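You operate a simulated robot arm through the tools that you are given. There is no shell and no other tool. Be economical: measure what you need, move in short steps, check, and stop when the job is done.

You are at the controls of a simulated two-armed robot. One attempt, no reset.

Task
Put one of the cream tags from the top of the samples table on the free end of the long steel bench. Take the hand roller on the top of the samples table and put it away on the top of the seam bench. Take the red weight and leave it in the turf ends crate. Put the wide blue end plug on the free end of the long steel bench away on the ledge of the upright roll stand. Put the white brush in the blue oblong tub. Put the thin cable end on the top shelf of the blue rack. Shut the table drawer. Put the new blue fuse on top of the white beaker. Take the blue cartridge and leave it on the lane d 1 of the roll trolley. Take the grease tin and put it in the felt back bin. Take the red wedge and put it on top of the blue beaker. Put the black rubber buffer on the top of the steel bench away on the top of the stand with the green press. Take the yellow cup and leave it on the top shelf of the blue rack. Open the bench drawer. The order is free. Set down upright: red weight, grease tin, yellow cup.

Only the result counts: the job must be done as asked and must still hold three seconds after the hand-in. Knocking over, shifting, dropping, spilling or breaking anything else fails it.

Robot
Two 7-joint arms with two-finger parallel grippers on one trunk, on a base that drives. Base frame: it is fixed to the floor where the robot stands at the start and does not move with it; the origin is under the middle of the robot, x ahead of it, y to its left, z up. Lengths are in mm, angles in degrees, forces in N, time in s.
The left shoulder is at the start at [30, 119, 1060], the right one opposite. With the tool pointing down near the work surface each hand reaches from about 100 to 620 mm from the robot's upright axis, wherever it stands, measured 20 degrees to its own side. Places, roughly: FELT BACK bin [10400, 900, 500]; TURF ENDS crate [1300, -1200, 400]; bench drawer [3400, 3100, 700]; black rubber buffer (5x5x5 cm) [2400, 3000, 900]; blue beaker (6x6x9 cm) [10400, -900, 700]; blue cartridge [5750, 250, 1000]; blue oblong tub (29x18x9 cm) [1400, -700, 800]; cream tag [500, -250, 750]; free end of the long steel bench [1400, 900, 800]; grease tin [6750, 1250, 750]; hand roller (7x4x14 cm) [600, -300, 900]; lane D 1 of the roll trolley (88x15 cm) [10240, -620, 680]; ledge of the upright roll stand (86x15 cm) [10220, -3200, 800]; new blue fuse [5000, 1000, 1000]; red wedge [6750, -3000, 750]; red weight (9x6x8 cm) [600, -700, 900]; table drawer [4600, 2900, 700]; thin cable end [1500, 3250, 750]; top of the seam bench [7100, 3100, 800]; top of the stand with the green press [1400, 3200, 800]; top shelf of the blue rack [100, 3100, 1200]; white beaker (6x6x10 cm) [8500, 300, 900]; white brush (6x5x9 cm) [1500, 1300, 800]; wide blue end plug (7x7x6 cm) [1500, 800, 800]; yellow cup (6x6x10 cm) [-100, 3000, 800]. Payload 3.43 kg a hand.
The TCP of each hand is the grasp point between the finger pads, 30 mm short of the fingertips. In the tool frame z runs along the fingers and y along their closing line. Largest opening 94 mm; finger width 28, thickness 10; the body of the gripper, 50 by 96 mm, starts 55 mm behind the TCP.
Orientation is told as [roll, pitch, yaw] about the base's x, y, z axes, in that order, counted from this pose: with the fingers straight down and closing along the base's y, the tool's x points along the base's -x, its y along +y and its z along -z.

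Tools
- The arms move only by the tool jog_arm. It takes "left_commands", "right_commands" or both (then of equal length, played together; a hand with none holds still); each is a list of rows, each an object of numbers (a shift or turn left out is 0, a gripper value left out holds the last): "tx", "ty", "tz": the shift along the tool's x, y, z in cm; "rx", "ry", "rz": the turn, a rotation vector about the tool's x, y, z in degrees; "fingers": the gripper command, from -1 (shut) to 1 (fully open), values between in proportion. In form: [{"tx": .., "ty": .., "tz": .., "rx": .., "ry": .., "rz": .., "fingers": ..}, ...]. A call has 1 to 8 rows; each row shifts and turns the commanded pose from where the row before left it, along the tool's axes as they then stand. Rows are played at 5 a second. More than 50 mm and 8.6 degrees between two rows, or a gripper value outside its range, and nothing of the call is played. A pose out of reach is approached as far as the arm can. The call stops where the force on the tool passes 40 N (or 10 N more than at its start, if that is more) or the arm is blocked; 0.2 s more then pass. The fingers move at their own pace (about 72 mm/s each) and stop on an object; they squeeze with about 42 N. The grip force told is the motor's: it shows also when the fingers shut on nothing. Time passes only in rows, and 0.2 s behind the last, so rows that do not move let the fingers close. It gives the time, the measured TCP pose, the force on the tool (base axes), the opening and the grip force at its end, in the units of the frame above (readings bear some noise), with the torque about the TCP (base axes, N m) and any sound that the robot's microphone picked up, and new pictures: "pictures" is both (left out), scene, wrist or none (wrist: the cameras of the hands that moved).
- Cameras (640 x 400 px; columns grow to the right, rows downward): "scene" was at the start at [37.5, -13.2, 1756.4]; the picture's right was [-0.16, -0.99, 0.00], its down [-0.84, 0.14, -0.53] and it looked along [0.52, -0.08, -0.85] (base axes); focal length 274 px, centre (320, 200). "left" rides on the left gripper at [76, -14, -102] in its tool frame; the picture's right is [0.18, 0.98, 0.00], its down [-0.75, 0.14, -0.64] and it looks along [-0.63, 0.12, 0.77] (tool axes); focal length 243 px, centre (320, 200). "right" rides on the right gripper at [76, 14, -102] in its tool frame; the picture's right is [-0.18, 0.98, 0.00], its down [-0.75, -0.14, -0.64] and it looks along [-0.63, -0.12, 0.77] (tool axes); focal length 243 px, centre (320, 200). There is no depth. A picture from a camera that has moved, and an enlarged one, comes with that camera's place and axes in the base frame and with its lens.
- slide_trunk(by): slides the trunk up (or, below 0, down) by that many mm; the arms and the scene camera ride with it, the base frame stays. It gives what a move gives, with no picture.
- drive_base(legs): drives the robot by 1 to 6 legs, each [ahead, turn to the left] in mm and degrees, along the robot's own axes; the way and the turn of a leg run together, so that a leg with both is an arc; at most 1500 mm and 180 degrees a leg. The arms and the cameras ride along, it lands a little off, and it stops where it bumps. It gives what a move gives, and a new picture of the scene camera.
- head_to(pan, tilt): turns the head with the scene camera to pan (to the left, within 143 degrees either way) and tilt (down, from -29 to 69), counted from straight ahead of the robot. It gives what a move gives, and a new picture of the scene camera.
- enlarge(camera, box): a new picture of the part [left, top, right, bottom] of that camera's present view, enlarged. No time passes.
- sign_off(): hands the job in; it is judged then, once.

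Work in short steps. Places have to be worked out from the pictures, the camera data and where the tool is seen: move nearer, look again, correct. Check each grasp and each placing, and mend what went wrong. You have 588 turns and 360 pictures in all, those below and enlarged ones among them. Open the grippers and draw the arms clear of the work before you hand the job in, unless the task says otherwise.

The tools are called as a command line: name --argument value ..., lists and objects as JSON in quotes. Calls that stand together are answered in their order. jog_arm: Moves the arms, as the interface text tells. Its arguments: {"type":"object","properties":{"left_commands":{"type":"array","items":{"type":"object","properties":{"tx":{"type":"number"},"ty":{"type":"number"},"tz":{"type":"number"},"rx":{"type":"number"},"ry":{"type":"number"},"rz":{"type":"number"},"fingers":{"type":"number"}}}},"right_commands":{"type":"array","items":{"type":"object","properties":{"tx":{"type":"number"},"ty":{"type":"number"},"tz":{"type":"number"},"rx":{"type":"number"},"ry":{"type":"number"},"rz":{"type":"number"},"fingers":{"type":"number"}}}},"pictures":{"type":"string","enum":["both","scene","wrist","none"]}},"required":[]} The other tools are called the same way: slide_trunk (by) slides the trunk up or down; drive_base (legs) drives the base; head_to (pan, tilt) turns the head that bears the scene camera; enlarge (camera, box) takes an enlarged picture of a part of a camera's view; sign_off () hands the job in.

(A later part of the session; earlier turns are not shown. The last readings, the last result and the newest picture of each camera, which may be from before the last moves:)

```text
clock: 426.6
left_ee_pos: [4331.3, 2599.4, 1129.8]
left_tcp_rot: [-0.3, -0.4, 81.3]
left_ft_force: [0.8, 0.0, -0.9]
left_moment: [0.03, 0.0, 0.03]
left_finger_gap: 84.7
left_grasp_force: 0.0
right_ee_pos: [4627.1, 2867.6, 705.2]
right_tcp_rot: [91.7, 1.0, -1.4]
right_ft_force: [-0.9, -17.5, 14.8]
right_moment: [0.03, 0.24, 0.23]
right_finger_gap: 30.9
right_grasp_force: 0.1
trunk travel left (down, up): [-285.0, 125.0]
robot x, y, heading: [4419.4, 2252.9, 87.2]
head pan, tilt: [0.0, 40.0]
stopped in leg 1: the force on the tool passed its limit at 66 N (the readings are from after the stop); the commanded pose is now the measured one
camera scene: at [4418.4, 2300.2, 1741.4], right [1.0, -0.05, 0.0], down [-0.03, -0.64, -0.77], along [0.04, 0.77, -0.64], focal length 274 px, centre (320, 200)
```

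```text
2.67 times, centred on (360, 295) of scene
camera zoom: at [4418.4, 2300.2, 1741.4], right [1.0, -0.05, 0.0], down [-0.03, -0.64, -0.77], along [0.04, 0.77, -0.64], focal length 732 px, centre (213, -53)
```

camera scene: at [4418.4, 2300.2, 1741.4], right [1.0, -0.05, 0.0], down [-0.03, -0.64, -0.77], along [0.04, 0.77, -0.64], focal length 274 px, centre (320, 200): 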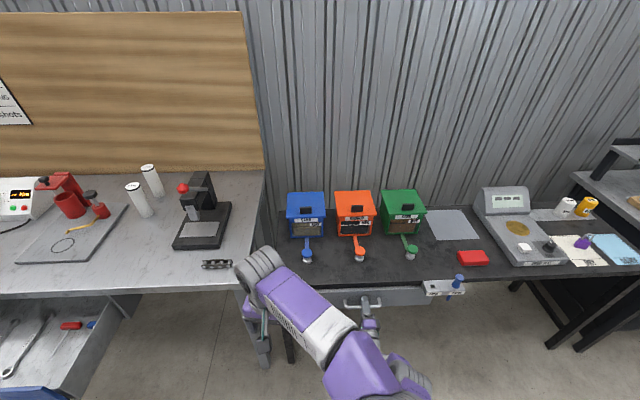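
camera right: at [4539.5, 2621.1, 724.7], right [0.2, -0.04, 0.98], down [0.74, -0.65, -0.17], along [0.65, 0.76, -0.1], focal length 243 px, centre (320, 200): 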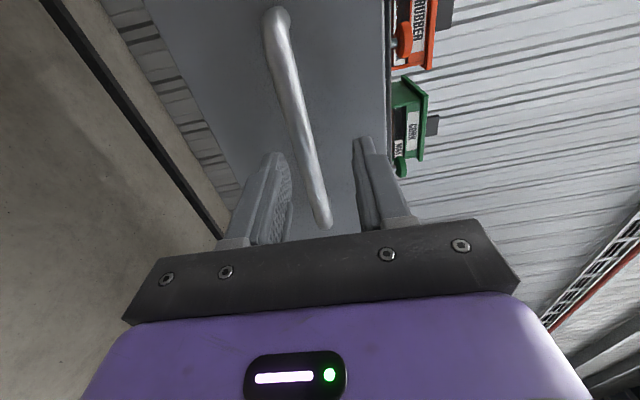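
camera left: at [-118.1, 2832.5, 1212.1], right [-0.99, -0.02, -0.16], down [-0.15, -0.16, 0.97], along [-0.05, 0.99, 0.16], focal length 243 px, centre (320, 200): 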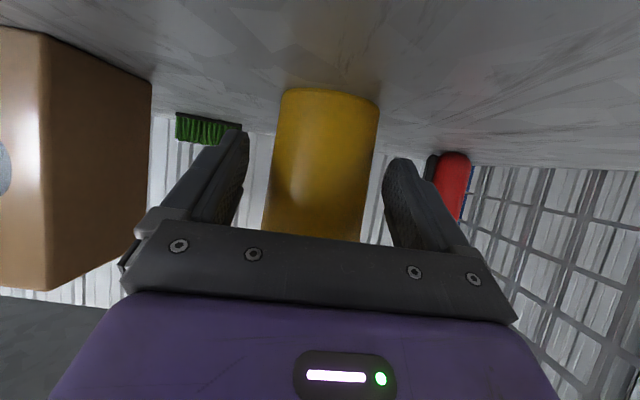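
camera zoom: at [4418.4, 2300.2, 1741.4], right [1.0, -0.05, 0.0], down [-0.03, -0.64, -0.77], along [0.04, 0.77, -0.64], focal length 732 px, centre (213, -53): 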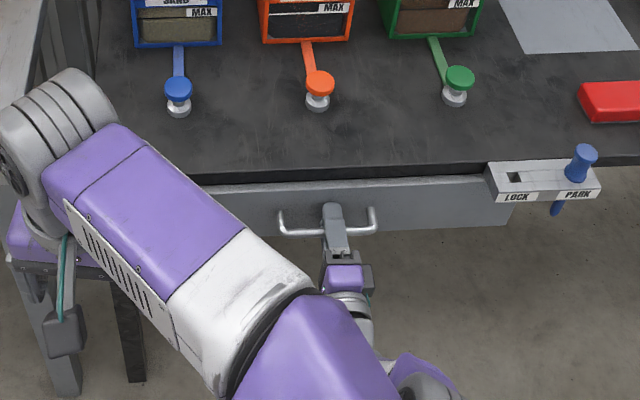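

It no longer moves. I open the fingers so they don't drag the handle, back off, and look.

jog_arm --right_commands '[{"fingers": 0.2}, {}]' --pictures "none"

drive_base --legs '[[-250, 0]]'

enlarge --camera "scene" --box '[240, 170, 480, 320]'

```text
clock: 427.2
left_ee_pos: [4329.7, 2599.4, 1129.2]
left_tcp_rot: [-0.2, -0.4, 81.4]
left_ft_force: [-0.3, -0.7, -0.7]
left_moment: [0.01, -0.01, 0.01]
left_finger_gap: 84.5
left_grasp_force: 0.1
right_ee_pos: [4625.5, 2867.5, 702.0]
right_tcp_rot: [91.3, 0.9, -1.4]
right_ft_force: [0.6, -10.5, 0.4]
right_moment: [-0.44, 0.01, 0.15]
right_finger_gap: 56.7
right_grasp_force: 0.4
trunk travel left (down, up): [-285.0, 125.0]
robot x, y, heading: [4418.9, 2250.8, 87.5]
head pan, tilt: [0.0, 40.0]
```

```text
clock: 429.1
left_ee_pos: [4318.2, 2354.6, 1128.2]
left_tcp_rot: [-0.1, -0.4, 81.4]
left_ft_force: [1.1, 0.7, -0.2]
left_moment: [0.01, -0.02, 0.04]
left_finger_gap: 84.8
left_grasp_force: 0.0
right_ee_pos: [4613.9, 2621.5, 704.5]
right_tcp_rot: [91.5, 0.9, -1.4]
right_ft_force: [0.5, 0.5, 0.1]
right_moment: [-0.03, -0.02, -0.03]
right_finger_gap: 56.3
right_grasp_force: 0.1
trunk travel left (down, up): [-285.0, 125.0]
robot x, y, heading: [4405.7, 2001.5, 87.3]
head pan, tilt: [0.0, 40.0]
camera scene: at [4407.0, 2056.5, 1741.3], right [1.0, -0.05, 0.0], down [-0.03, -0.64, -0.77], along [0.04, 0.77, -0.64], focal length 274 px, centre (320, 200)
```

scene: 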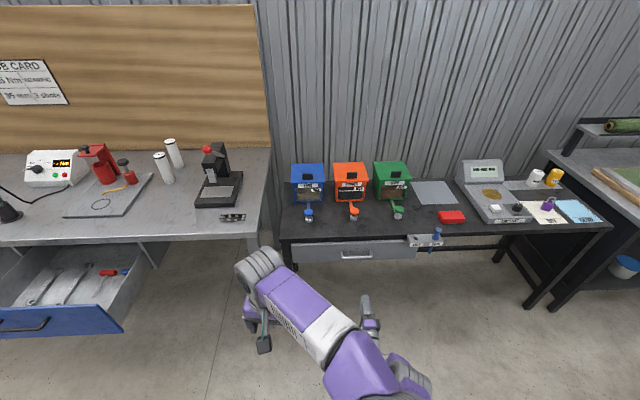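

```text
2.67 times, centred on (360, 245) of scene
camera zoom: at [4407.0, 2056.5, 1741.3], right [1.0, -0.05, 0.0], down [-0.03, -0.64, -0.77], along [0.04, 0.77, -0.64], focal length 732 px, centre (213, 80)
```

zoom: 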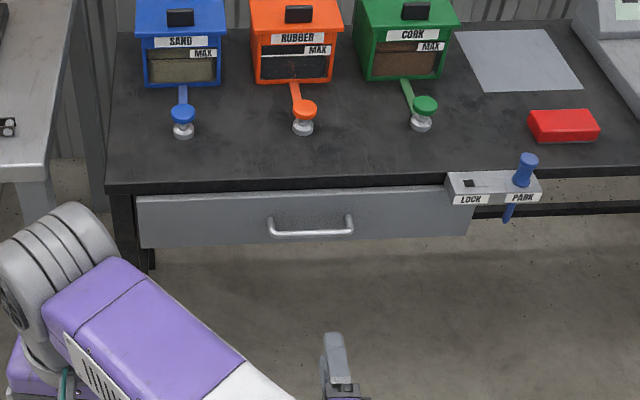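

The drawer is shut. I fold the right hand back to pointing down, then look toward the fuse table.

jog_arm --right_commands '[{"tz": -3, "rx": 8.5}, {"ty": 2, "rx": 8.5}, {"ty": 3, "rx": 8.5}, {"ty": 3, "rx": 8.5}, {"rx": 8.5, "tz": -2}, {"rx": 8.5, "tz": -3}, {"rx": 8.5, "tz": -3}, {"rx": 8.5, "tz": -3}]' --pictures "none"

jog_arm --right_commands '[{"rx": 8.5, "tz": -4}, {"rx": 8.5, "tz": -4}, {"rx": 6, "tz": -4}, {"tz": -4}, {"tz": -4}]' --pictures "none"

head_to --pan -110 --tilt 25

```text
clock: 430.9
left_ee_pos: [4316.8, 2355.3, 1127.8]
left_tcp_rot: [-0.2, -0.2, 81.4]
left_ft_force: [-0.3, 0.2, -1.3]
left_moment: [-0.01, -0.04, -0.01]
left_finger_gap: 84.6
left_grasp_force: 0.1
right_ee_pos: [4612.8, 2539.0, 858.9]
right_tcp_rot: [23.4, 0.8, -1.5]
right_ft_force: [-0.2, -0.1, -0.1]
right_moment: [0.0, -0.02, -0.04]
right_finger_gap: 56.1
right_grasp_force: 0.1
trunk travel left (down, up): [-285.0, 125.0]
robot x, y, heading: [4403.6, 2004.7, 87.3]
head pan, tilt: [0.0, 40.0]
```

```text
clock: 432.1
left_ee_pos: [4321.4, 2354.4, 1131.0]
left_tcp_rot: [-0.5, -0.9, 80.8]
left_ft_force: [0.3, -0.4, 0.9]
left_moment: [0.0, 0.0, -0.01]
left_finger_gap: 84.6
left_grasp_force: 0.1
right_ee_pos: [4618.7, 2506.1, 1049.6]
right_tcp_rot: [0.1, 0.5, -1.7]
right_ft_force: [0.4, -1.2, -0.6]
right_moment: [0.02, -0.02, -0.03]
right_finger_gap: 56.6
right_grasp_force: 0.1
trunk travel left (down, up): [-285.0, 125.0]
robot x, y, heading: [4401.4, 2002.8, 87.3]
head pan, tilt: [0.0, 40.0]
```

```text
clock: 433.9
left_ee_pos: [4323.0, 2354.7, 1130.3]
left_tcp_rot: [-0.7, -0.6, 80.8]
left_ft_force: [0.4, 0.6, 0.0]
left_moment: [-0.04, -0.01, -0.04]
left_finger_gap: 84.6
left_grasp_force: 0.0
right_ee_pos: [4618.7, 2507.1, 1050.6]
right_tcp_rot: [0.2, 0.9, -1.7]
right_ft_force: [-0.7, -0.1, -0.5]
right_moment: [-0.01, -0.02, 0.02]
right_finger_gap: 56.5
right_grasp_force: 0.1
trunk travel left (down, up): [-285.0, 125.0]
robot x, y, heading: [4403.5, 2005.9, 87.1]
head pan, tilt: [-110.0, 25.0]
camera scene: at [4487.8, 1937.1, 1764.6], right [-0.39, -0.92, 0.0], down [-0.39, 0.16, -0.91], along [0.84, -0.35, -0.42], focal length 274 px, centre (320, 200)
```

scene: 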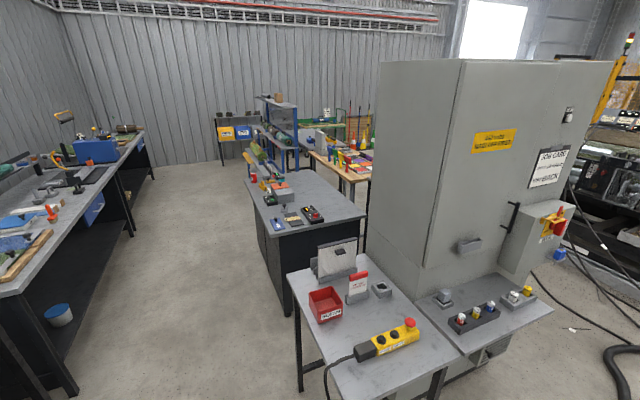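

I enlarge the cabinet's shelf with the fuses.

enlarge --camera "scene" --box '[400, 260, 560, 360]'

```text
4.00 times, centred on (480, 310) of scene
camera zoom: at [4487.8, 1937.1, 1764.6], right [-0.39, -0.92, 0.0], down [-0.39, 0.16, -0.91], along [0.84, -0.35, -0.42], focal length 1098 px, centre (-320, -240)
```

zoom: 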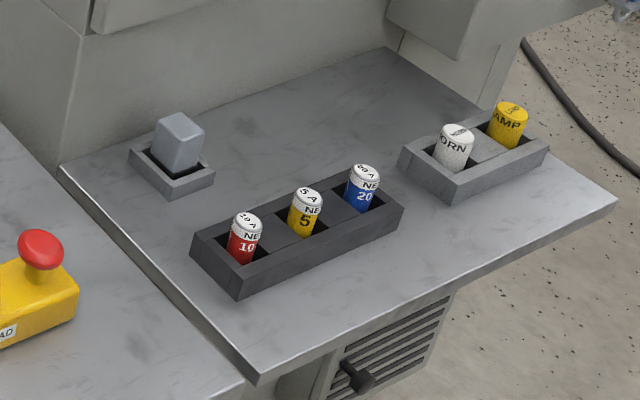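

The new blue fuse stands in the dark rack near [4950,1040,960]. I raise the trunk and drive to face the cabinet.

slide_trunk --by 60

drive_base --legs '[[0, -178], [960, 0], [0, 90]]'

head_to --pan 0 --tilt 45

```text
clock: 434.9
left_ee_pos: [4320.9, 2354.7, 1190.0]
left_tcp_rot: [-0.7, -0.6, 80.9]
left_ft_force: [-1.0, 0.2, 0.4]
left_moment: [0.01, 0.04, 0.0]
left_finger_gap: 84.6
left_grasp_force: 0.0
right_ee_pos: [4618.6, 2506.8, 1110.4]
right_tcp_rot: [0.3, 0.9, -1.7]
right_ft_force: [0.6, -1.0, -1.0]
right_moment: [-0.01, 0.01, 0.01]
right_finger_gap: 56.4
right_grasp_force: 0.0
trunk travel left (down, up): [-345.0, 65.0]
robot x, y, heading: [4407.4, 2004.0, 87.1]
head pan, tilt: [-110.0, 25.0]
```

```text
clock: 451.3
left_ee_pos: [4661.5, 1093.7, 1189.2]
left_tcp_rot: [-0.7, -0.6, -12.5]
left_ft_force: [0.4, -0.7, 0.1]
left_moment: [0.01, 0.01, -0.01]
left_finger_gap: 84.8
left_grasp_force: 0.2
right_ee_pos: [4792.6, 785.1, 1110.2]
right_tcp_rot: [0.3, 0.9, -95.5]
right_ft_force: [-0.2, -0.1, 0.2]
right_moment: [0.02, 0.03, -0.01]
right_finger_gap: 56.3
right_grasp_force: 0.0
trunk travel left (down, up): [-345.0, 65.0]
robot x, y, heading: [4306.6, 1033.2, -7.1]
head pan, tilt: [-110.0, 25.0]
camera scene: at [4234.4, 950.6, 1824.6], right [-0.89, 0.45, 0.0], down [0.19, 0.38, -0.91], along [-0.41, -0.81, -0.42], focal length 274 px, centre (320, 200)
```

scene: 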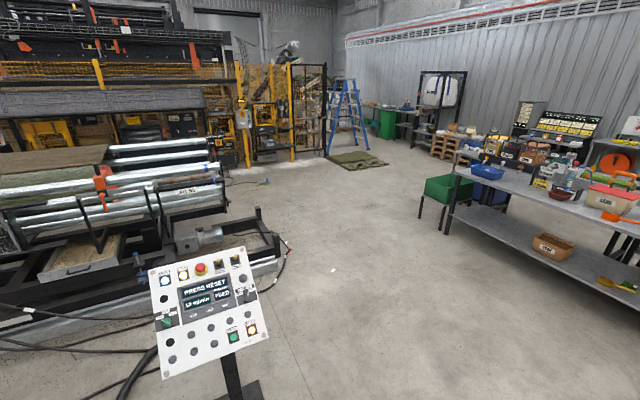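

```text
clock: 453.2
left_ee_pos: [4661.0, 1093.0, 1189.7]
left_tcp_rot: [-0.7, -0.7, -12.6]
left_ft_force: [-0.1, 0.2, -0.5]
left_moment: [0.0, 0.02, 0.04]
left_finger_gap: 84.6
left_grasp_force: 0.1
right_ee_pos: [4792.6, 784.9, 1108.4]
right_tcp_rot: [0.3, 0.8, -95.4]
right_ft_force: [0.1, -0.4, -0.3]
right_moment: [0.0, 0.01, 0.0]
right_finger_gap: 56.3
right_grasp_force: 0.0
trunk travel left (down, up): [-345.0, 65.0]
robot x, y, heading: [4304.5, 1032.8, -6.7]
head pan, tilt: [0.0, 45.0]
camera scene: at [4356.4, 1023.5, 1794.0], right [-0.12, -0.99, 0.0], down [-0.7, 0.08, -0.71], along [0.7, -0.08, -0.71], focal length 274 px, centre (320, 200)
```

scene: 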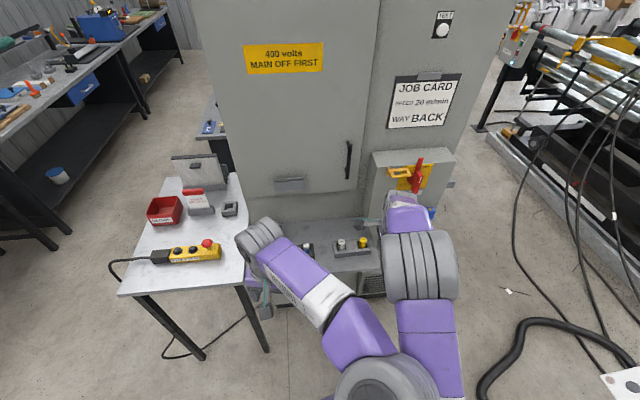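

I square the heading and take a wrist look with the left hand over the fuse rack.

drive_base --legs '[[0, 7], [80, 0]]'

jog_arm --left_commands '[{"tx": -4.5}, {"tx": -4.5}, {"tx": -3}]' --pictures "wrist"

```text
clock: 454.8
left_ee_pos: [4730.2, 1136.8, 1190.2]
left_tcp_rot: [-0.8, -0.5, -5.7]
left_ft_force: [0.5, -0.4, -0.2]
left_moment: [0.0, 0.02, -0.02]
left_finger_gap: 84.3
left_grasp_force: 0.0
right_ee_pos: [4899.1, 847.2, 1110.1]
right_tcp_rot: [0.3, 0.9, -88.5]
right_ft_force: [0.2, 0.8, 0.2]
right_moment: [0.0, 0.02, 0.03]
right_finger_gap: 56.2
right_grasp_force: 0.0
trunk travel left (down, up): [-345.0, 65.0]
robot x, y, heading: [4380.2, 1032.1, 0.5]
head pan, tilt: [0.0, 45.0]
camera scene: at [4436.9, 1030.6, 1794.0], right [0.01, -1.0, 0.0], down [-0.71, -0.01, -0.71], along [0.71, 0.01, -0.71], focal length 274 px, centre (320, 200)
```

scene: 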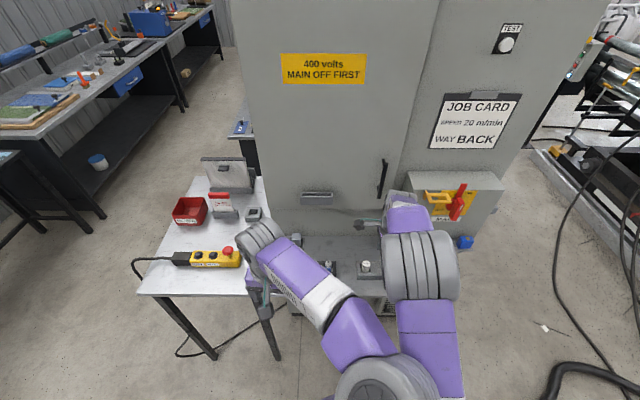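

```text
clock: 455.7
left_ee_pos: [4834.9, 1063.4, 1231.3]
left_tcp_rot: [-3.0, -5.7, -14.2]
left_ft_force: [0.8, 0.4, -0.1]
left_moment: [0.01, 0.01, -0.02]
left_finger_gap: 84.5
left_grasp_force: 0.0
right_ee_pos: [4894.8, 824.5, 1096.0]
right_tcp_rot: [-1.4, 0.3, -90.9]
right_ft_force: [1.0, 0.3, 0.3]
right_moment: [-0.01, -0.02, 0.01]
right_finger_gap: 56.3
right_grasp_force: 0.1
trunk travel left (down, up): [-345.0, 65.0]
robot x, y, heading: [4387.4, 1037.8, 0.2]
head pan, tilt: [0.0, 45.0]
stopped in row 3 (left hand): the arm was blocked; the commanded pose is now the measured one
camera left: at [4748.5, 1075.0, 1327.1], right [0.07, 1.0, -0.07], down [0.71, 0.0, 0.71], along [0.7, -0.1, -0.7], focal length 243 px, centre (320, 200)
```

left: 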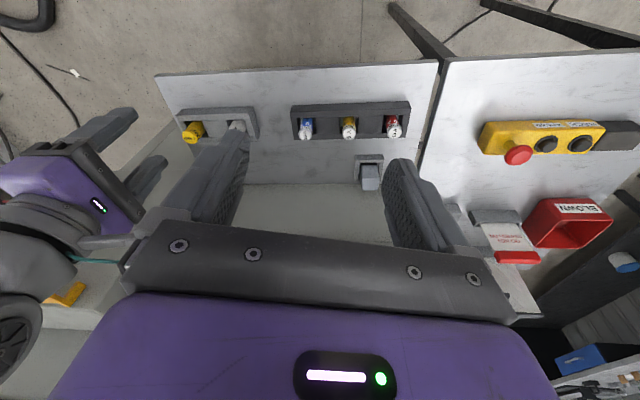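

The forearms touched. I move the right hand back and to the right first.

jog_arm --right_commands '[{"tx": -4, "ty": -2}, {"tx": -4, "ty": -3}, {"tx": -3, "ty": -4}, {"ty": -4.5}, {"ty": -4.5}]' --pictures "scene"

```text
clock: 456.9
left_ee_pos: [4833.5, 1061.6, 1232.4]
left_tcp_rot: [-3.0, -5.7, -14.3]
left_ft_force: [-0.6, 0.6, -0.2]
left_moment: [0.02, -0.04, 0.0]
left_finger_gap: 84.8
left_grasp_force: 0.1
right_ee_pos: [4707.4, 719.0, 1099.9]
right_tcp_rot: [-1.3, 0.3, -90.8]
right_ft_force: [-0.1, 0.6, -0.1]
right_moment: [0.02, 0.0, 0.0]
right_finger_gap: 56.6
right_grasp_force: 0.0
trunk travel left (down, up): [-345.0, 65.0]
robot x, y, heading: [4386.4, 1032.7, 0.2]
head pan, tilt: [0.0, 45.0]
camera scene: at [4433.7, 1029.7, 1794.1], right [0.01, -1.0, 0.0], down [-0.71, -0.01, -0.71], along [0.71, 0.01, -0.71], focal length 274 px, centre (320, 200)
```

scene: 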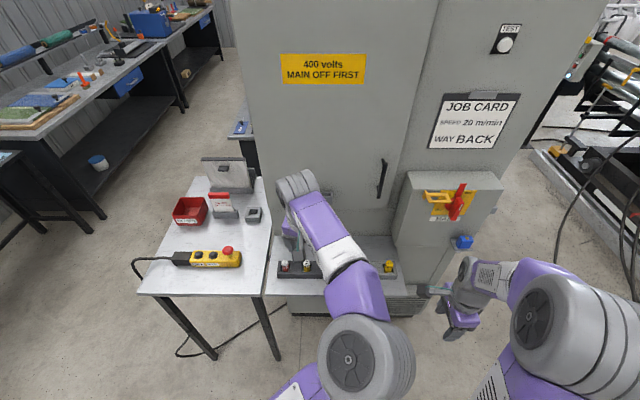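

I square the left hand's orientation and move it over the blue fuse at about [4957,1007].

jog_arm --left_commands '[{"rz": -7, "ry": 2.8, "rx": -1.5}, {"rz": -7, "ry": 2.8, "rx": -1.5}, {"tx": -4, "ty": -1.8, "fingers": -0.1}, {"tx": -4, "ty": -1.8}, {"tx": -4, "ty": -1.8}, {"tz": 4}, {"tz": 4}]' --pictures "wrist"

```text
clock: 458.5
left_ee_pos: [4932.8, 1013.1, 1140.7]
left_tcp_rot: [-0.5, 0.4, -0.2]
left_ft_force: [0.3, 0.1, 0.4]
left_moment: [-0.02, 0.02, 0.05]
left_finger_gap: 42.1
left_grasp_force: 0.1
left hand out of reach, approached as far as the arm can: row 5
right_ee_pos: [4709.8, 718.6, 1100.5]
right_tcp_rot: [-1.4, 0.2, -90.8]
right_ft_force: [0.2, -0.5, 0.0]
right_moment: [-0.02, 0.0, -0.02]
right_finger_gap: 56.6
right_grasp_force: 0.1
trunk travel left (down, up): [-345.0, 65.0]
robot x, y, heading: [4380.1, 1030.2, 0.2]
head pan, tilt: [0.0, 45.0]
camera left: at [4856.4, 1000.4, 1245.4], right [-0.18, 0.98, -0.01], down [0.76, 0.14, 0.64], along [0.63, 0.11, -0.77], focal length 243 px, centre (320, 200)
```

left: 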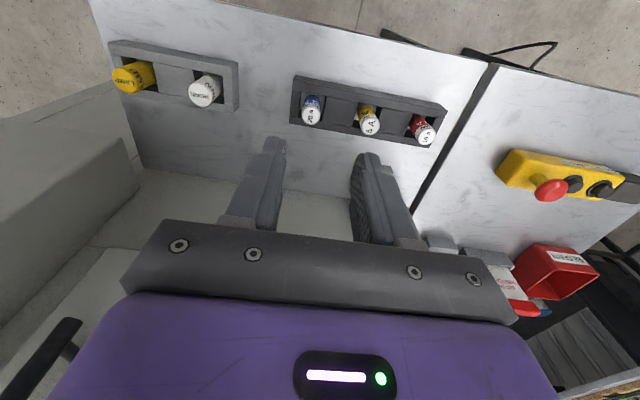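

The fuse seems at x≈4975. I drive 60 mm nearer and descend to look again.

drive_base --legs '[[60, 0]]'

jog_arm --left_commands '[{"ty": -0.6, "tz": 4}, {"tz": 4}, {"tz": 3}]' --pictures "wrist"

```text
clock: 459.4
left_ee_pos: [4993.9, 1013.2, 1142.0]
left_tcp_rot: [-0.4, 0.4, -0.5]
left_ft_force: [0.0, -0.8, -0.4]
left_moment: [-0.01, 0.06, 0.0]
left_finger_gap: 42.2
left_grasp_force: 0.0
right_ee_pos: [4771.1, 719.0, 1100.2]
right_tcp_rot: [-1.4, 0.2, -90.9]
right_ft_force: [-0.5, 0.1, -0.2]
right_moment: [-0.01, -0.04, -0.01]
right_finger_gap: 56.3
right_grasp_force: 0.0
trunk travel left (down, up): [-345.0, 65.0]
robot x, y, heading: [4443.1, 1032.7, 0.2]
head pan, tilt: [0.0, 45.0]
camera scene: at [4499.0, 1030.8, 1794.0], right [0.01, -1.0, 0.0], down [-0.71, -0.01, -0.71], along [0.71, 0.01, -0.71], focal length 274 px, centre (320, 200)
```

scene: 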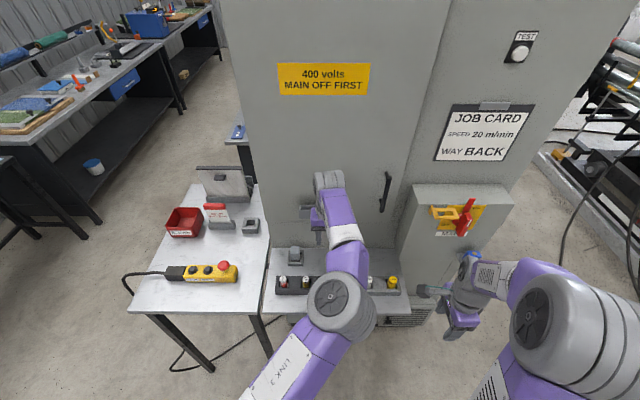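

```text
clock: 460.2
left_ee_pos: [4992.9, 1005.6, 1034.5]
left_tcp_rot: [-0.5, 0.1, -0.3]
left_ft_force: [-0.2, -0.3, 0.0]
left_moment: [0.0, -0.07, 0.01]
left_finger_gap: 42.1
left_grasp_force: 0.0
left hand out of reach, approached as far as the arm can: row 3
right_ee_pos: [4768.8, 720.0, 1100.7]
right_tcp_rot: [-1.3, 0.3, -91.0]
right_ft_force: [1.0, 0.3, -0.4]
right_moment: [0.0, 0.01, -0.01]
right_finger_gap: 56.5
right_grasp_force: 0.0
trunk travel left (down, up): [-345.0, 65.0]
robot x, y, heading: [4447.7, 1034.1, 0.5]
head pan, tilt: [0.0, 45.0]
camera left: at [4915.6, 993.3, 1138.0], right [-0.18, 0.98, -0.01], down [0.76, 0.14, 0.64], along [0.63, 0.11, -0.77], focal length 243 px, centre (320, 200)
```

left: 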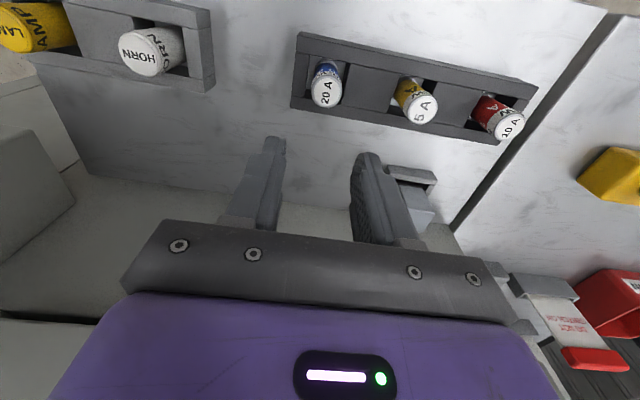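

Alignment is close, but the arm reaches across the body. I raise the hand a little and turn the base right 14° so the fuse lies on the left arm's side.

jog_arm --left_commands '[{"tz": -4}, {"tx": 4}]' --pictures "none"

drive_base --legs '[[0, -15]]'

jog_arm --left_commands '[{"rz": -7.5, "ty": 4.5}, {"rz": -7.5, "ty": 4.5}, {"ty": 4.5}]' --pictures "wrist"

```text
clock: 460.8
left_ee_pos: [4946.5, 1006.4, 1074.6]
left_tcp_rot: [-0.6, 0.3, -0.4]
left_ft_force: [-0.3, -0.2, -0.1]
left_moment: [0.02, 0.0, 0.02]
left_finger_gap: 42.3
left_grasp_force: 0.0
right_ee_pos: [4768.5, 719.7, 1100.5]
right_tcp_rot: [-1.2, 0.3, -90.8]
right_ft_force: [-1.5, -0.2, 0.0]
right_moment: [-0.01, -0.01, -0.01]
right_finger_gap: 56.3
right_grasp_force: 0.1
trunk travel left (down, up): [-345.0, 65.0]
robot x, y, heading: [4449.6, 1034.2, 0.5]
head pan, tilt: [0.0, 45.0]
```

```text
clock: 462.1
left_ee_pos: [4923.5, 874.5, 1073.4]
left_tcp_rot: [-0.5, 0.2, -15.7]
left_ft_force: [0.0, -1.5, -0.6]
left_moment: [0.0, -0.02, 0.01]
left_finger_gap: 42.3
left_grasp_force: 0.1
right_ee_pos: [4676.0, 644.6, 1101.2]
right_tcp_rot: [-1.3, 0.3, -106.1]
right_ft_force: [-0.5, 0.2, -0.4]
right_moment: [0.0, 0.01, 0.03]
right_finger_gap: 56.5
right_grasp_force: 0.1
trunk travel left (down, up): [-345.0, 65.0]
robot x, y, heading: [4445.8, 1030.8, -15.0]
head pan, tilt: [0.0, 45.0]
camera scene: at [4495.4, 1017.2, 1794.0], right [-0.26, -0.97, 0.0], down [-0.68, 0.18, -0.71], along [0.68, -0.18, -0.71], focal length 274 px, centre (320, 200)
```

scene: 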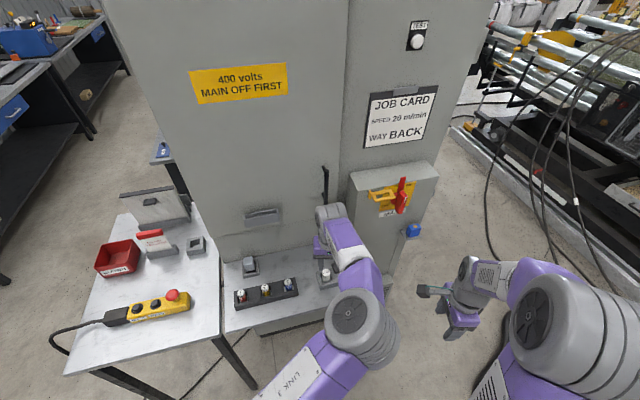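

```text
clock: 462.9
left_ee_pos: [4941.6, 1007.4, 1072.1]
left_tcp_rot: [-0.5, 0.5, -0.6]
left_ft_force: [0.0, -0.1, 0.8]
left_moment: [0.02, 0.01, -0.03]
left_finger_gap: 42.2
left_grasp_force: 0.0
right_ee_pos: [4675.7, 646.0, 1102.0]
right_tcp_rot: [-1.3, 0.2, -106.0]
right_ft_force: [0.6, 1.2, 0.2]
right_moment: [-0.02, -0.05, -0.01]
right_finger_gap: 56.6
right_grasp_force: 0.0
trunk travel left (down, up): [-345.0, 65.0]
robot x, y, heading: [4445.6, 1032.2, -14.9]
head pan, tilt: [0.0, 45.0]
camera left: at [4866.5, 995.2, 1175.1], right [-0.17, 0.98, -0.01], down [0.76, 0.14, 0.63], along [0.63, 0.1, -0.77], focal length 243 px, centre (320, 200)
```

left: 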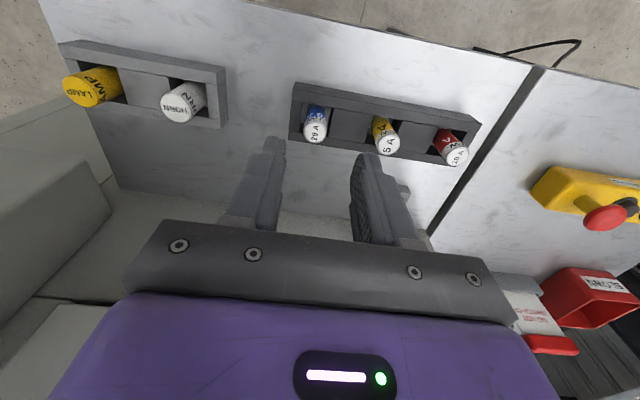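

Fuse top confirmed at [4990,1009,~888]. I move over it and descend.

jog_arm --left_commands '[{"tx": -4.8, "ty": 0.2}, {"tz": 4}, {"tz": 4}, {"tz": 3}]' --pictures "wrist"

```text
clock: 463.9
left_ee_pos: [4941.9, 999.6, 978.0]
left_tcp_rot: [-0.4, 0.3, -0.6]
left_ft_force: [0.1, -0.4, 0.0]
left_moment: [0.01, -0.05, 0.0]
left_finger_gap: 42.2
left_grasp_force: 0.0
left hand out of reach, approached as far as the arm can: row 1, 2, 3, 4
right_ee_pos: [4675.7, 645.0, 1099.2]
right_tcp_rot: [-1.3, 0.4, -106.1]
right_ft_force: [-0.6, -0.8, -0.3]
right_moment: [0.04, -0.02, 0.01]
right_finger_gap: 56.4
right_grasp_force: 0.0
trunk travel left (down, up): [-345.0, 65.0]
robot x, y, heading: [4443.4, 1032.8, -15.0]
head pan, tilt: [0.0, 45.0]
camera left: at [4866.3, 986.8, 1081.9], right [-0.17, 0.98, -0.01], down [0.76, 0.14, 0.64], along [0.63, 0.11, -0.77], focal length 243 px, centre (320, 200)
```

left: 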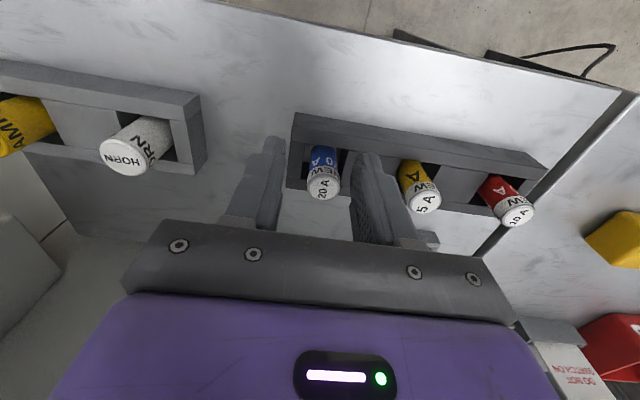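

Reach-limited; I drive 50 mm closer and check.

drive_base --legs '[[50, 0]]'

jog_arm --left_commands '[{"tz": -1}]' --pictures "wrist"

```text
clock: 464.9
left_ee_pos: [4988.3, 987.0, 978.8]
left_tcp_rot: [-0.4, 0.4, -0.6]
left_ft_force: [0.3, -0.7, -0.4]
left_moment: [0.02, 0.06, 0.01]
left_finger_gap: 42.5
left_grasp_force: 0.0
right_ee_pos: [4723.0, 633.1, 1099.9]
right_tcp_rot: [-1.5, 0.3, -106.1]
right_ft_force: [0.7, -0.9, 0.0]
right_moment: [-0.01, 0.02, 0.0]
right_finger_gap: 56.7
right_grasp_force: 0.0
trunk travel left (down, up): [-345.0, 65.0]
robot x, y, heading: [4490.8, 1023.0, -14.6]
head pan, tilt: [0.0, 45.0]
camera scene: at [4543.0, 1004.8, 1794.0], right [-0.26, -0.97, 0.0], down [-0.68, 0.18, -0.71], along [0.68, -0.18, -0.71], focal length 274 px, centre (320, 200)
```

scene: 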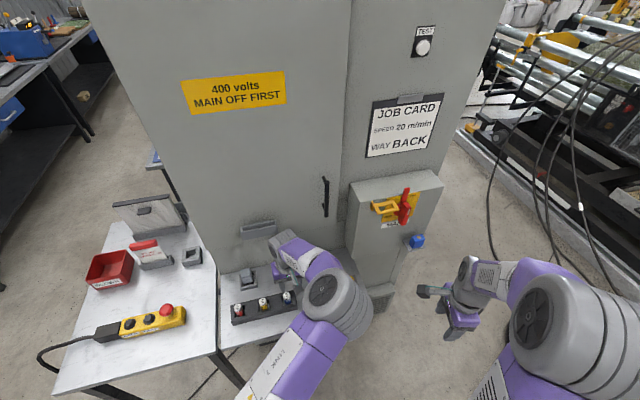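

```text
clock: 465.3
left_ee_pos: [4987.0, 988.2, 990.3]
left_tcp_rot: [-0.3, 0.4, -0.6]
left_ft_force: [0.5, -0.4, -0.1]
left_moment: [0.01, 0.01, -0.03]
left_finger_gap: 42.3
left_grasp_force: 0.0
right_ee_pos: [4720.5, 633.6, 1101.1]
right_tcp_rot: [-1.2, 0.3, -106.1]
right_ft_force: [-0.1, -0.2, -0.2]
right_moment: [0.04, -0.03, -0.01]
right_finger_gap: 56.3
right_grasp_force: 0.0
trunk travel left (down, up): [-345.0, 65.0]
robot x, y, heading: [4491.8, 1019.5, -14.8]
head pan, tilt: [0.0, 45.0]
camera left: at [4911.2, 975.1, 1094.1], right [-0.17, 0.98, -0.01], down [0.76, 0.14, 0.64], along [0.63, 0.11, -0.77], focal length 243 px, centre (320, 200)
```

left: 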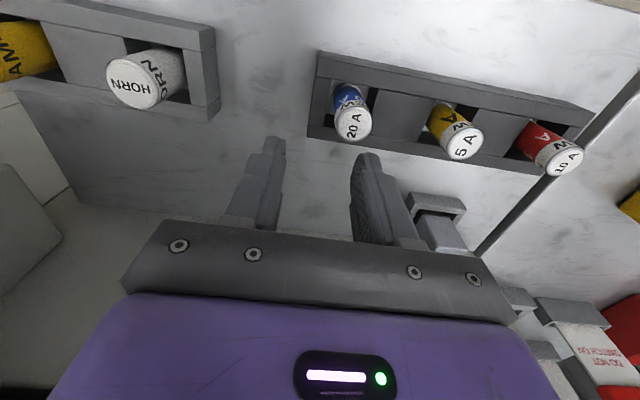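

Fuse at about [4990,1016]. I shift 27 mm left and descend to just above it.

jog_arm --left_commands '[{"ty": 2.7, "tx": -0.3}, {"tz": 3}, {"tz": 2.5}]' --pictures "wrist"

```text
clock: 466.1
left_ee_pos: [4966.0, 1004.2, 950.4]
left_tcp_rot: [-0.4, 0.3, -0.6]
left_ft_force: [1.4, -0.3, 0.3]
left_moment: [-0.01, 0.0, 0.03]
left_finger_gap: 42.0
left_grasp_force: 0.1
left hand out of reach, approached as far as the arm can: row 1, 2, 3
right_ee_pos: [4722.0, 634.4, 1100.4]
right_tcp_rot: [-1.3, 0.2, -106.1]
right_ft_force: [0.0, 0.7, -0.6]
right_moment: [-0.05, -0.01, -0.01]
right_finger_gap: 56.5
right_grasp_force: 0.1
trunk travel left (down, up): [-345.0, 65.0]
robot x, y, heading: [4491.8, 1023.2, -14.6]
head pan, tilt: [0.0, 45.0]
camera left: at [4889.8, 991.7, 1054.8], right [-0.17, 0.98, -0.01], down [0.76, 0.14, 0.64], along [0.63, 0.11, -0.77], focal length 243 px, centre (320, 200)
```

left: 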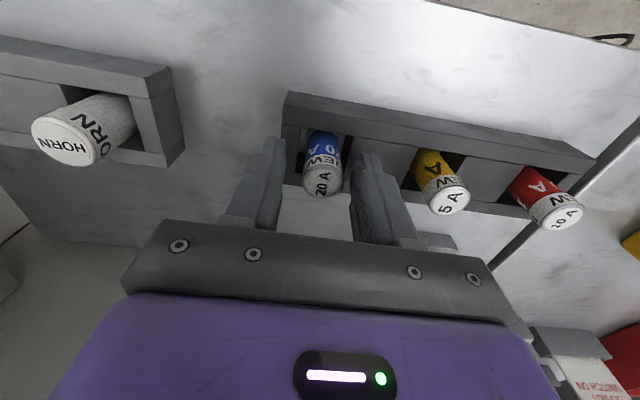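

The left elbow has swung inward, limiting reach. I raise and swing the hand out left to let the elbow recover.

jog_arm --left_commands '[{"tz": -5}, {"tz": -5}, {"tz": -5}, {"tx": 4, "ty": 2}, {"tx": 4, "ty": 2}, {"tx": 2, "ty": 4}, {"ty": 4.5}, {"ty": 4.5}]' --pictures "scene"

```text
clock: 467.9
left_ee_pos: [4873.1, 1182.3, 1100.7]
left_tcp_rot: [-0.4, 0.6, -0.8]
left_ft_force: [0.2, 0.9, -0.7]
left_moment: [0.02, 0.0, 0.03]
left_finger_gap: 42.3
left_grasp_force: 0.0
right_ee_pos: [4722.8, 635.2, 1099.3]
right_tcp_rot: [-1.4, 0.3, -106.1]
right_ft_force: [-0.3, -0.4, -0.9]
right_moment: [-0.01, -0.01, 0.03]
right_finger_gap: 56.5
right_grasp_force: 0.1
trunk travel left (down, up): [-345.0, 65.0]
robot x, y, heading: [4493.4, 1023.4, -14.8]
head pan, tilt: [0.0, 45.0]
camera scene: at [4542.5, 1007.1, 1794.0], right [-0.26, -0.97, 0.0], down [-0.68, 0.18, -0.71], along [0.68, -0.18, -0.71], focal length 274 px, centre (320, 200)
```

scene: 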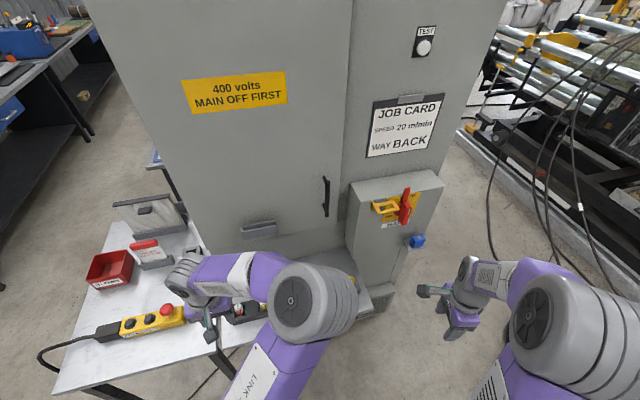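

The left elbow is stuck inward, so I use the right hand for the fuse: I turn the base left so the fuse lies to the right side.

jog_arm --left_commands '[{"tz": -5}, {"tz": -3}, {"tx": 4}, {"tx": 4}]' --pictures "none"

drive_base --legs '[[0, 30]]'

jog_arm --right_commands '[{"rz": -7, "tx": 4.5}, {"rz": -7, "tx": 4.5}, {"tx": 4.5}, {"tx": 3.5}]' --pictures "wrist"

```text
clock: 468.9
left_ee_pos: [4790.1, 1180.2, 1183.3]
left_tcp_rot: [-0.5, 0.3, -0.7]
left_ft_force: [0.2, -0.1, 0.4]
left_moment: [-0.02, 0.0, 0.0]
left_finger_gap: 42.0
left_grasp_force: 0.0
right_ee_pos: [4721.4, 632.3, 1101.3]
right_tcp_rot: [-1.4, 0.3, -106.1]
right_ft_force: [-0.7, -0.4, 0.2]
right_moment: [-0.03, -0.01, 0.0]
right_finger_gap: 56.2
right_grasp_force: 0.0
trunk travel left (down, up): [-345.0, 65.0]
robot x, y, heading: [4487.7, 1020.3, -14.7]
head pan, tilt: [0.0, 45.0]
```

```text
clock: 470.7
left_ee_pos: [4671.4, 1306.7, 1183.7]
left_tcp_rot: [-0.4, 0.5, 29.2]
left_ft_force: [-0.3, -0.2, -0.6]
left_moment: [0.01, -0.01, 0.02]
left_finger_gap: 42.3
left_grasp_force: 0.1
right_ee_pos: [4883.5, 798.6, 1100.5]
right_tcp_rot: [-1.4, 0.2, -76.2]
right_ft_force: [-0.6, 1.0, 0.3]
right_moment: [-0.04, 0.0, 0.04]
right_finger_gap: 56.2
right_grasp_force: 0.3
trunk travel left (down, up): [-345.0, 65.0]
robot x, y, heading: [4492.8, 1020.5, 15.0]
head pan, tilt: [0.0, 45.0]
camera scene: at [4541.6, 1031.8, 1794.0], right [0.26, -0.97, 0.0], down [-0.68, -0.18, -0.71], along [0.68, 0.18, -0.71], focal length 274 px, centre (320, 200)
```

scene: 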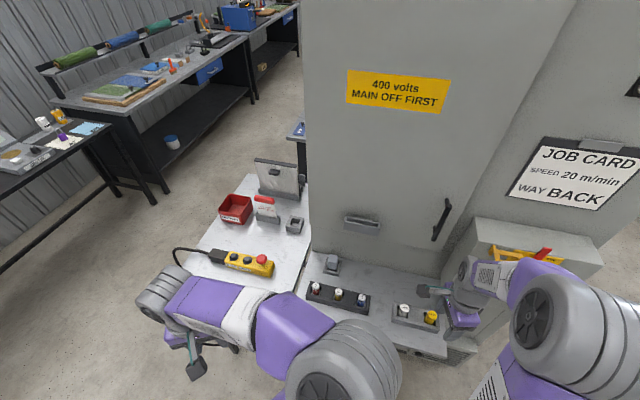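

```text
clock: 471.7
left_ee_pos: [4673.0, 1307.3, 1183.9]
left_tcp_rot: [-0.4, 0.5, 29.3]
left_ft_force: [-1.1, 0.2, -0.7]
left_moment: [0.02, 0.01, 0.02]
left_finger_gap: 42.4
left_grasp_force: 0.1
right_ee_pos: [4820.1, 956.4, 1102.1]
right_tcp_rot: [-1.2, 0.5, -62.3]
right_ft_force: [0.0, 0.5, -0.1]
right_moment: [0.01, -0.01, 0.01]
right_finger_gap: 56.1
right_grasp_force: 0.0
trunk travel left (down, up): [-345.0, 65.0]
robot x, y, heading: [4493.4, 1022.1, 14.8]
head pan, tilt: [0.0, 45.0]
camera right: at [4797.8, 1030.0, 1205.7], right [0.96, 0.29, -0.02], down [0.24, -0.73, 0.64], along [0.17, -0.61, -0.77], focal length 243 px, centre (320, 200)
```

right: 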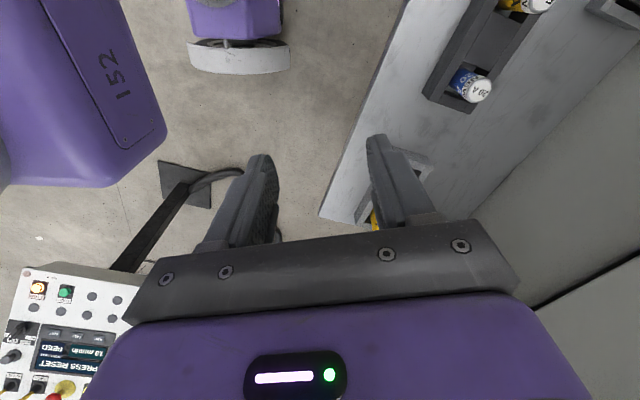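

I turn the hand to yaw -90° and move it over the fuse at about [4992,1010].

jog_arm --right_commands '[{"rz": 7}, {"rz": 7}, {"rz": 7}, {"rz": 7}, {"ty": 4.6, "tx": 1.4}, {"ty": 4.6, "tx": 1.4}, {"ty": 4.6, "tx": 1.4}, {"ty": 3.4, "tx": 1.2}]' --pictures "both"

```text
clock: 473.5
left_ee_pos: [4672.8, 1307.3, 1182.8]
left_tcp_rot: [-0.4, 0.4, 29.2]
left_ft_force: [-0.4, -0.3, 0.3]
left_moment: [-0.01, 0.03, -0.01]
left_finger_gap: 42.5
left_grasp_force: 0.1
right_ee_pos: [4995.3, 1007.4, 1099.5]
right_tcp_rot: [-1.5, 0.1, -90.3]
right_ft_force: [-0.6, -0.2, -0.2]
right_moment: [-0.04, 0.04, -0.02]
right_finger_gap: 56.7
right_grasp_force: 0.1
trunk travel left (down, up): [-345.0, 65.0]
robot x, y, heading: [4495.7, 1018.5, 15.1]
head pan, tilt: [0.0, 45.0]
camera scene: at [4542.7, 1032.1, 1794.0], right [0.26, -0.97, 0.0], down [-0.68, -0.18, -0.71], along [0.68, 0.18, -0.71], focal length 274 px, centre (320, 200)
camera right: at [5011.2, 1085.1, 1202.4], right [0.98, -0.19, -0.02], down [-0.13, -0.75, 0.65], along [-0.14, -0.63, -0.76], focal length 243 px, centre (320, 200)
```

scene: 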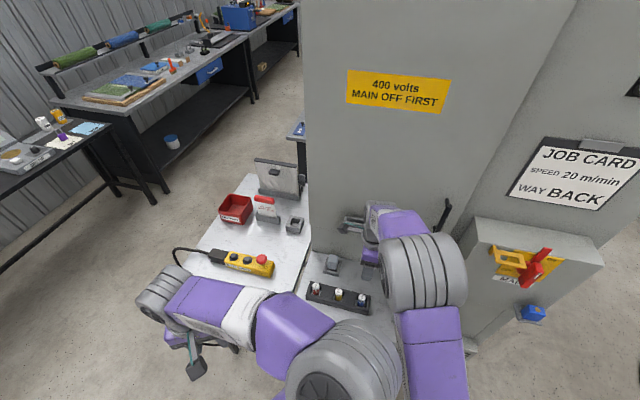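
right: 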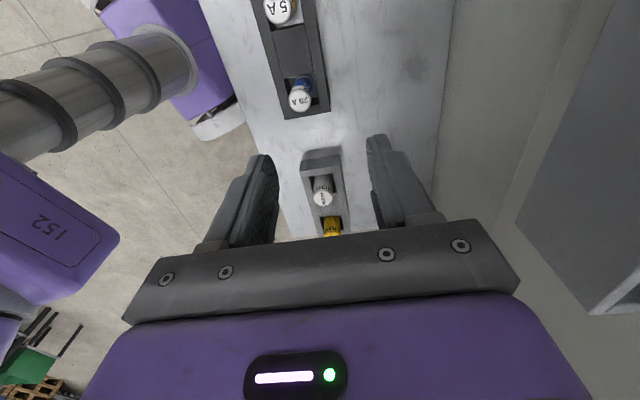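

All rays agree at z≈950: the fuse top is at [4965,1007,950]. I shift back 30 mm and descend partway.

jog_arm --right_commands '[{"ty": -3, "fingers": 0}, {"tz": 4}, {"tz": 4}]' --pictures "wrist"

```text
clock: 474.3
left_ee_pos: [4672.2, 1307.7, 1183.5]
left_tcp_rot: [-0.4, 0.4, 29.2]
left_ft_force: [-0.4, 0.2, 0.2]
left_moment: [-0.01, -0.02, -0.02]
left_finger_gap: 42.3
left_grasp_force: 0.0
right_ee_pos: [4961.4, 1008.4, 1018.3]
right_tcp_rot: [-1.3, -0.1, -90.3]
right_ft_force: [0.4, 0.1, -0.2]
right_moment: [-0.03, 0.0, -0.03]
right_finger_gap: 46.9
right_grasp_force: 0.0
trunk travel left (down, up): [-345.0, 65.0]
robot x, y, heading: [4490.6, 1019.4, 15.0]
head pan, tilt: [0.0, 45.0]
camera right: at [4977.2, 1084.6, 1122.7], right [0.98, -0.19, -0.02], down [-0.13, -0.75, 0.65], along [-0.14, -0.63, -0.76], focal length 243 px, centre (320, 200)
```

right: 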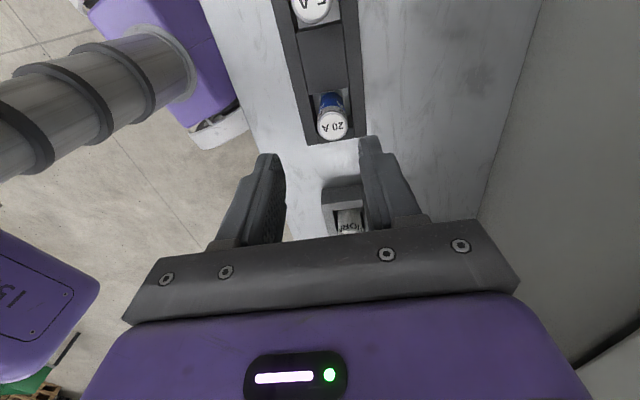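

Nearly centred. I shift 6 mm and descend to grip the fuse head.

jog_arm --right_commands '[{"ty": 0.6, "tz": 3}, {"tz": 2}, {"tz": 1}, {"fingers": -1}, {}, {}]' --pictures "wrist"

```text
clock: 475.7
left_ee_pos: [4671.9, 1306.9, 1183.7]
left_tcp_rot: [-0.3, 0.4, 29.2]
left_ft_force: [-0.8, -0.9, 0.0]
left_moment: [0.01, -0.02, 0.03]
left_finger_gap: 41.9
left_grasp_force: 0.0
right_ee_pos: [4965.8, 1009.1, 959.3]
right_tcp_rot: [-1.3, -0.2, -90.3]
right_ft_force: [1.6, 0.0, -1.0]
right_moment: [0.0, -0.12, -0.02]
right_finger_gap: 22.1
right_grasp_force: 41.7
trunk travel left (down, up): [-345.0, 65.0]
robot x, y, heading: [4489.5, 1020.3, 14.8]
head pan, tilt: [0.0, 45.0]
camera right: at [4981.7, 1085.1, 1061.5], right [0.98, -0.19, -0.02], down [-0.13, -0.75, 0.65], along [-0.14, -0.63, -0.76], focal length 243 px, centre (320, 200)
```

right: 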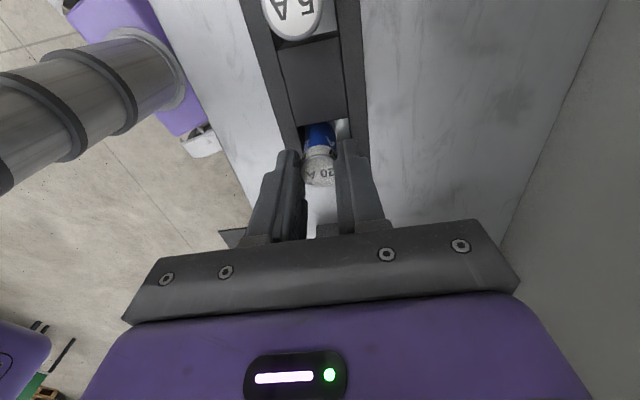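

For a firmer hold I reopen, go 9 mm lower and grip again.

jog_arm --right_commands '[{"fingers": -0.3}, {}, {"tz": 0.9}, {"fingers": -1}, {}, {}]' --pictures "none"

jog_arm --right_commands '[{"tz": -2}, {"tz": -4}, {"tz": -5}, {"tz": -4}]' --pictures "wrist"

```text
clock: 477.1
left_ee_pos: [4672.1, 1306.2, 1184.2]
left_tcp_rot: [-0.3, 0.4, 29.2]
left_ft_force: [-0.1, 0.6, 0.4]
left_moment: [0.01, 0.01, -0.01]
left_finger_gap: 42.3
left_grasp_force: 0.2
right_ee_pos: [4965.8, 1007.3, 949.4]
right_tcp_rot: [-1.2, 0.0, -90.3]
right_ft_force: [1.6, -0.8, 3.2]
right_moment: [-0.01, -0.2, -0.03]
right_finger_gap: 22.5
right_grasp_force: 42.3
trunk travel left (down, up): [-345.0, 65.0]
robot x, y, heading: [4491.2, 1021.6, 14.9]
head pan, tilt: [0.0, 45.0]
```

```text
clock: 478.1
left_ee_pos: [4671.8, 1306.1, 1183.8]
left_tcp_rot: [-0.5, 0.4, 29.1]
left_ft_force: [-0.6, 0.3, -0.3]
left_moment: [0.0, 0.02, -0.01]
left_finger_gap: 42.3
left_grasp_force: 0.0
right_ee_pos: [4968.7, 1008.7, 1099.1]
right_tcp_rot: [-1.4, -0.1, -90.3]
right_ft_force: [-1.0, -0.4, -0.3]
right_moment: [-0.01, 0.0, 0.03]
right_finger_gap: 22.4
right_grasp_force: 41.4
trunk travel left (down, up): [-345.0, 65.0]
robot x, y, heading: [4491.0, 1021.7, 15.1]
head pan, tilt: [0.0, 45.0]
camera right: at [4984.4, 1085.3, 1201.6], right [0.98, -0.19, -0.02], down [-0.13, -0.75, 0.65], along [-0.14, -0.63, -0.76], focal length 243 px, centre (320, 200)
```

right: 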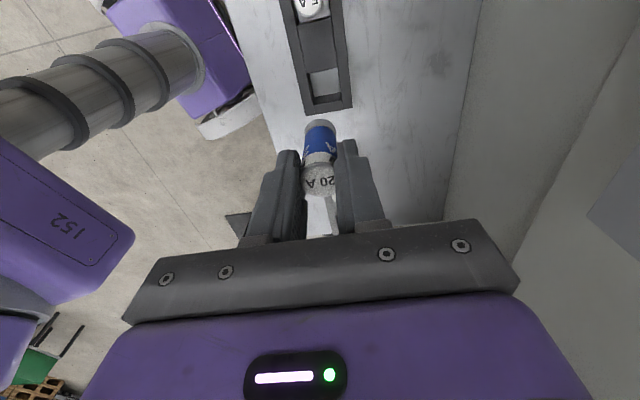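

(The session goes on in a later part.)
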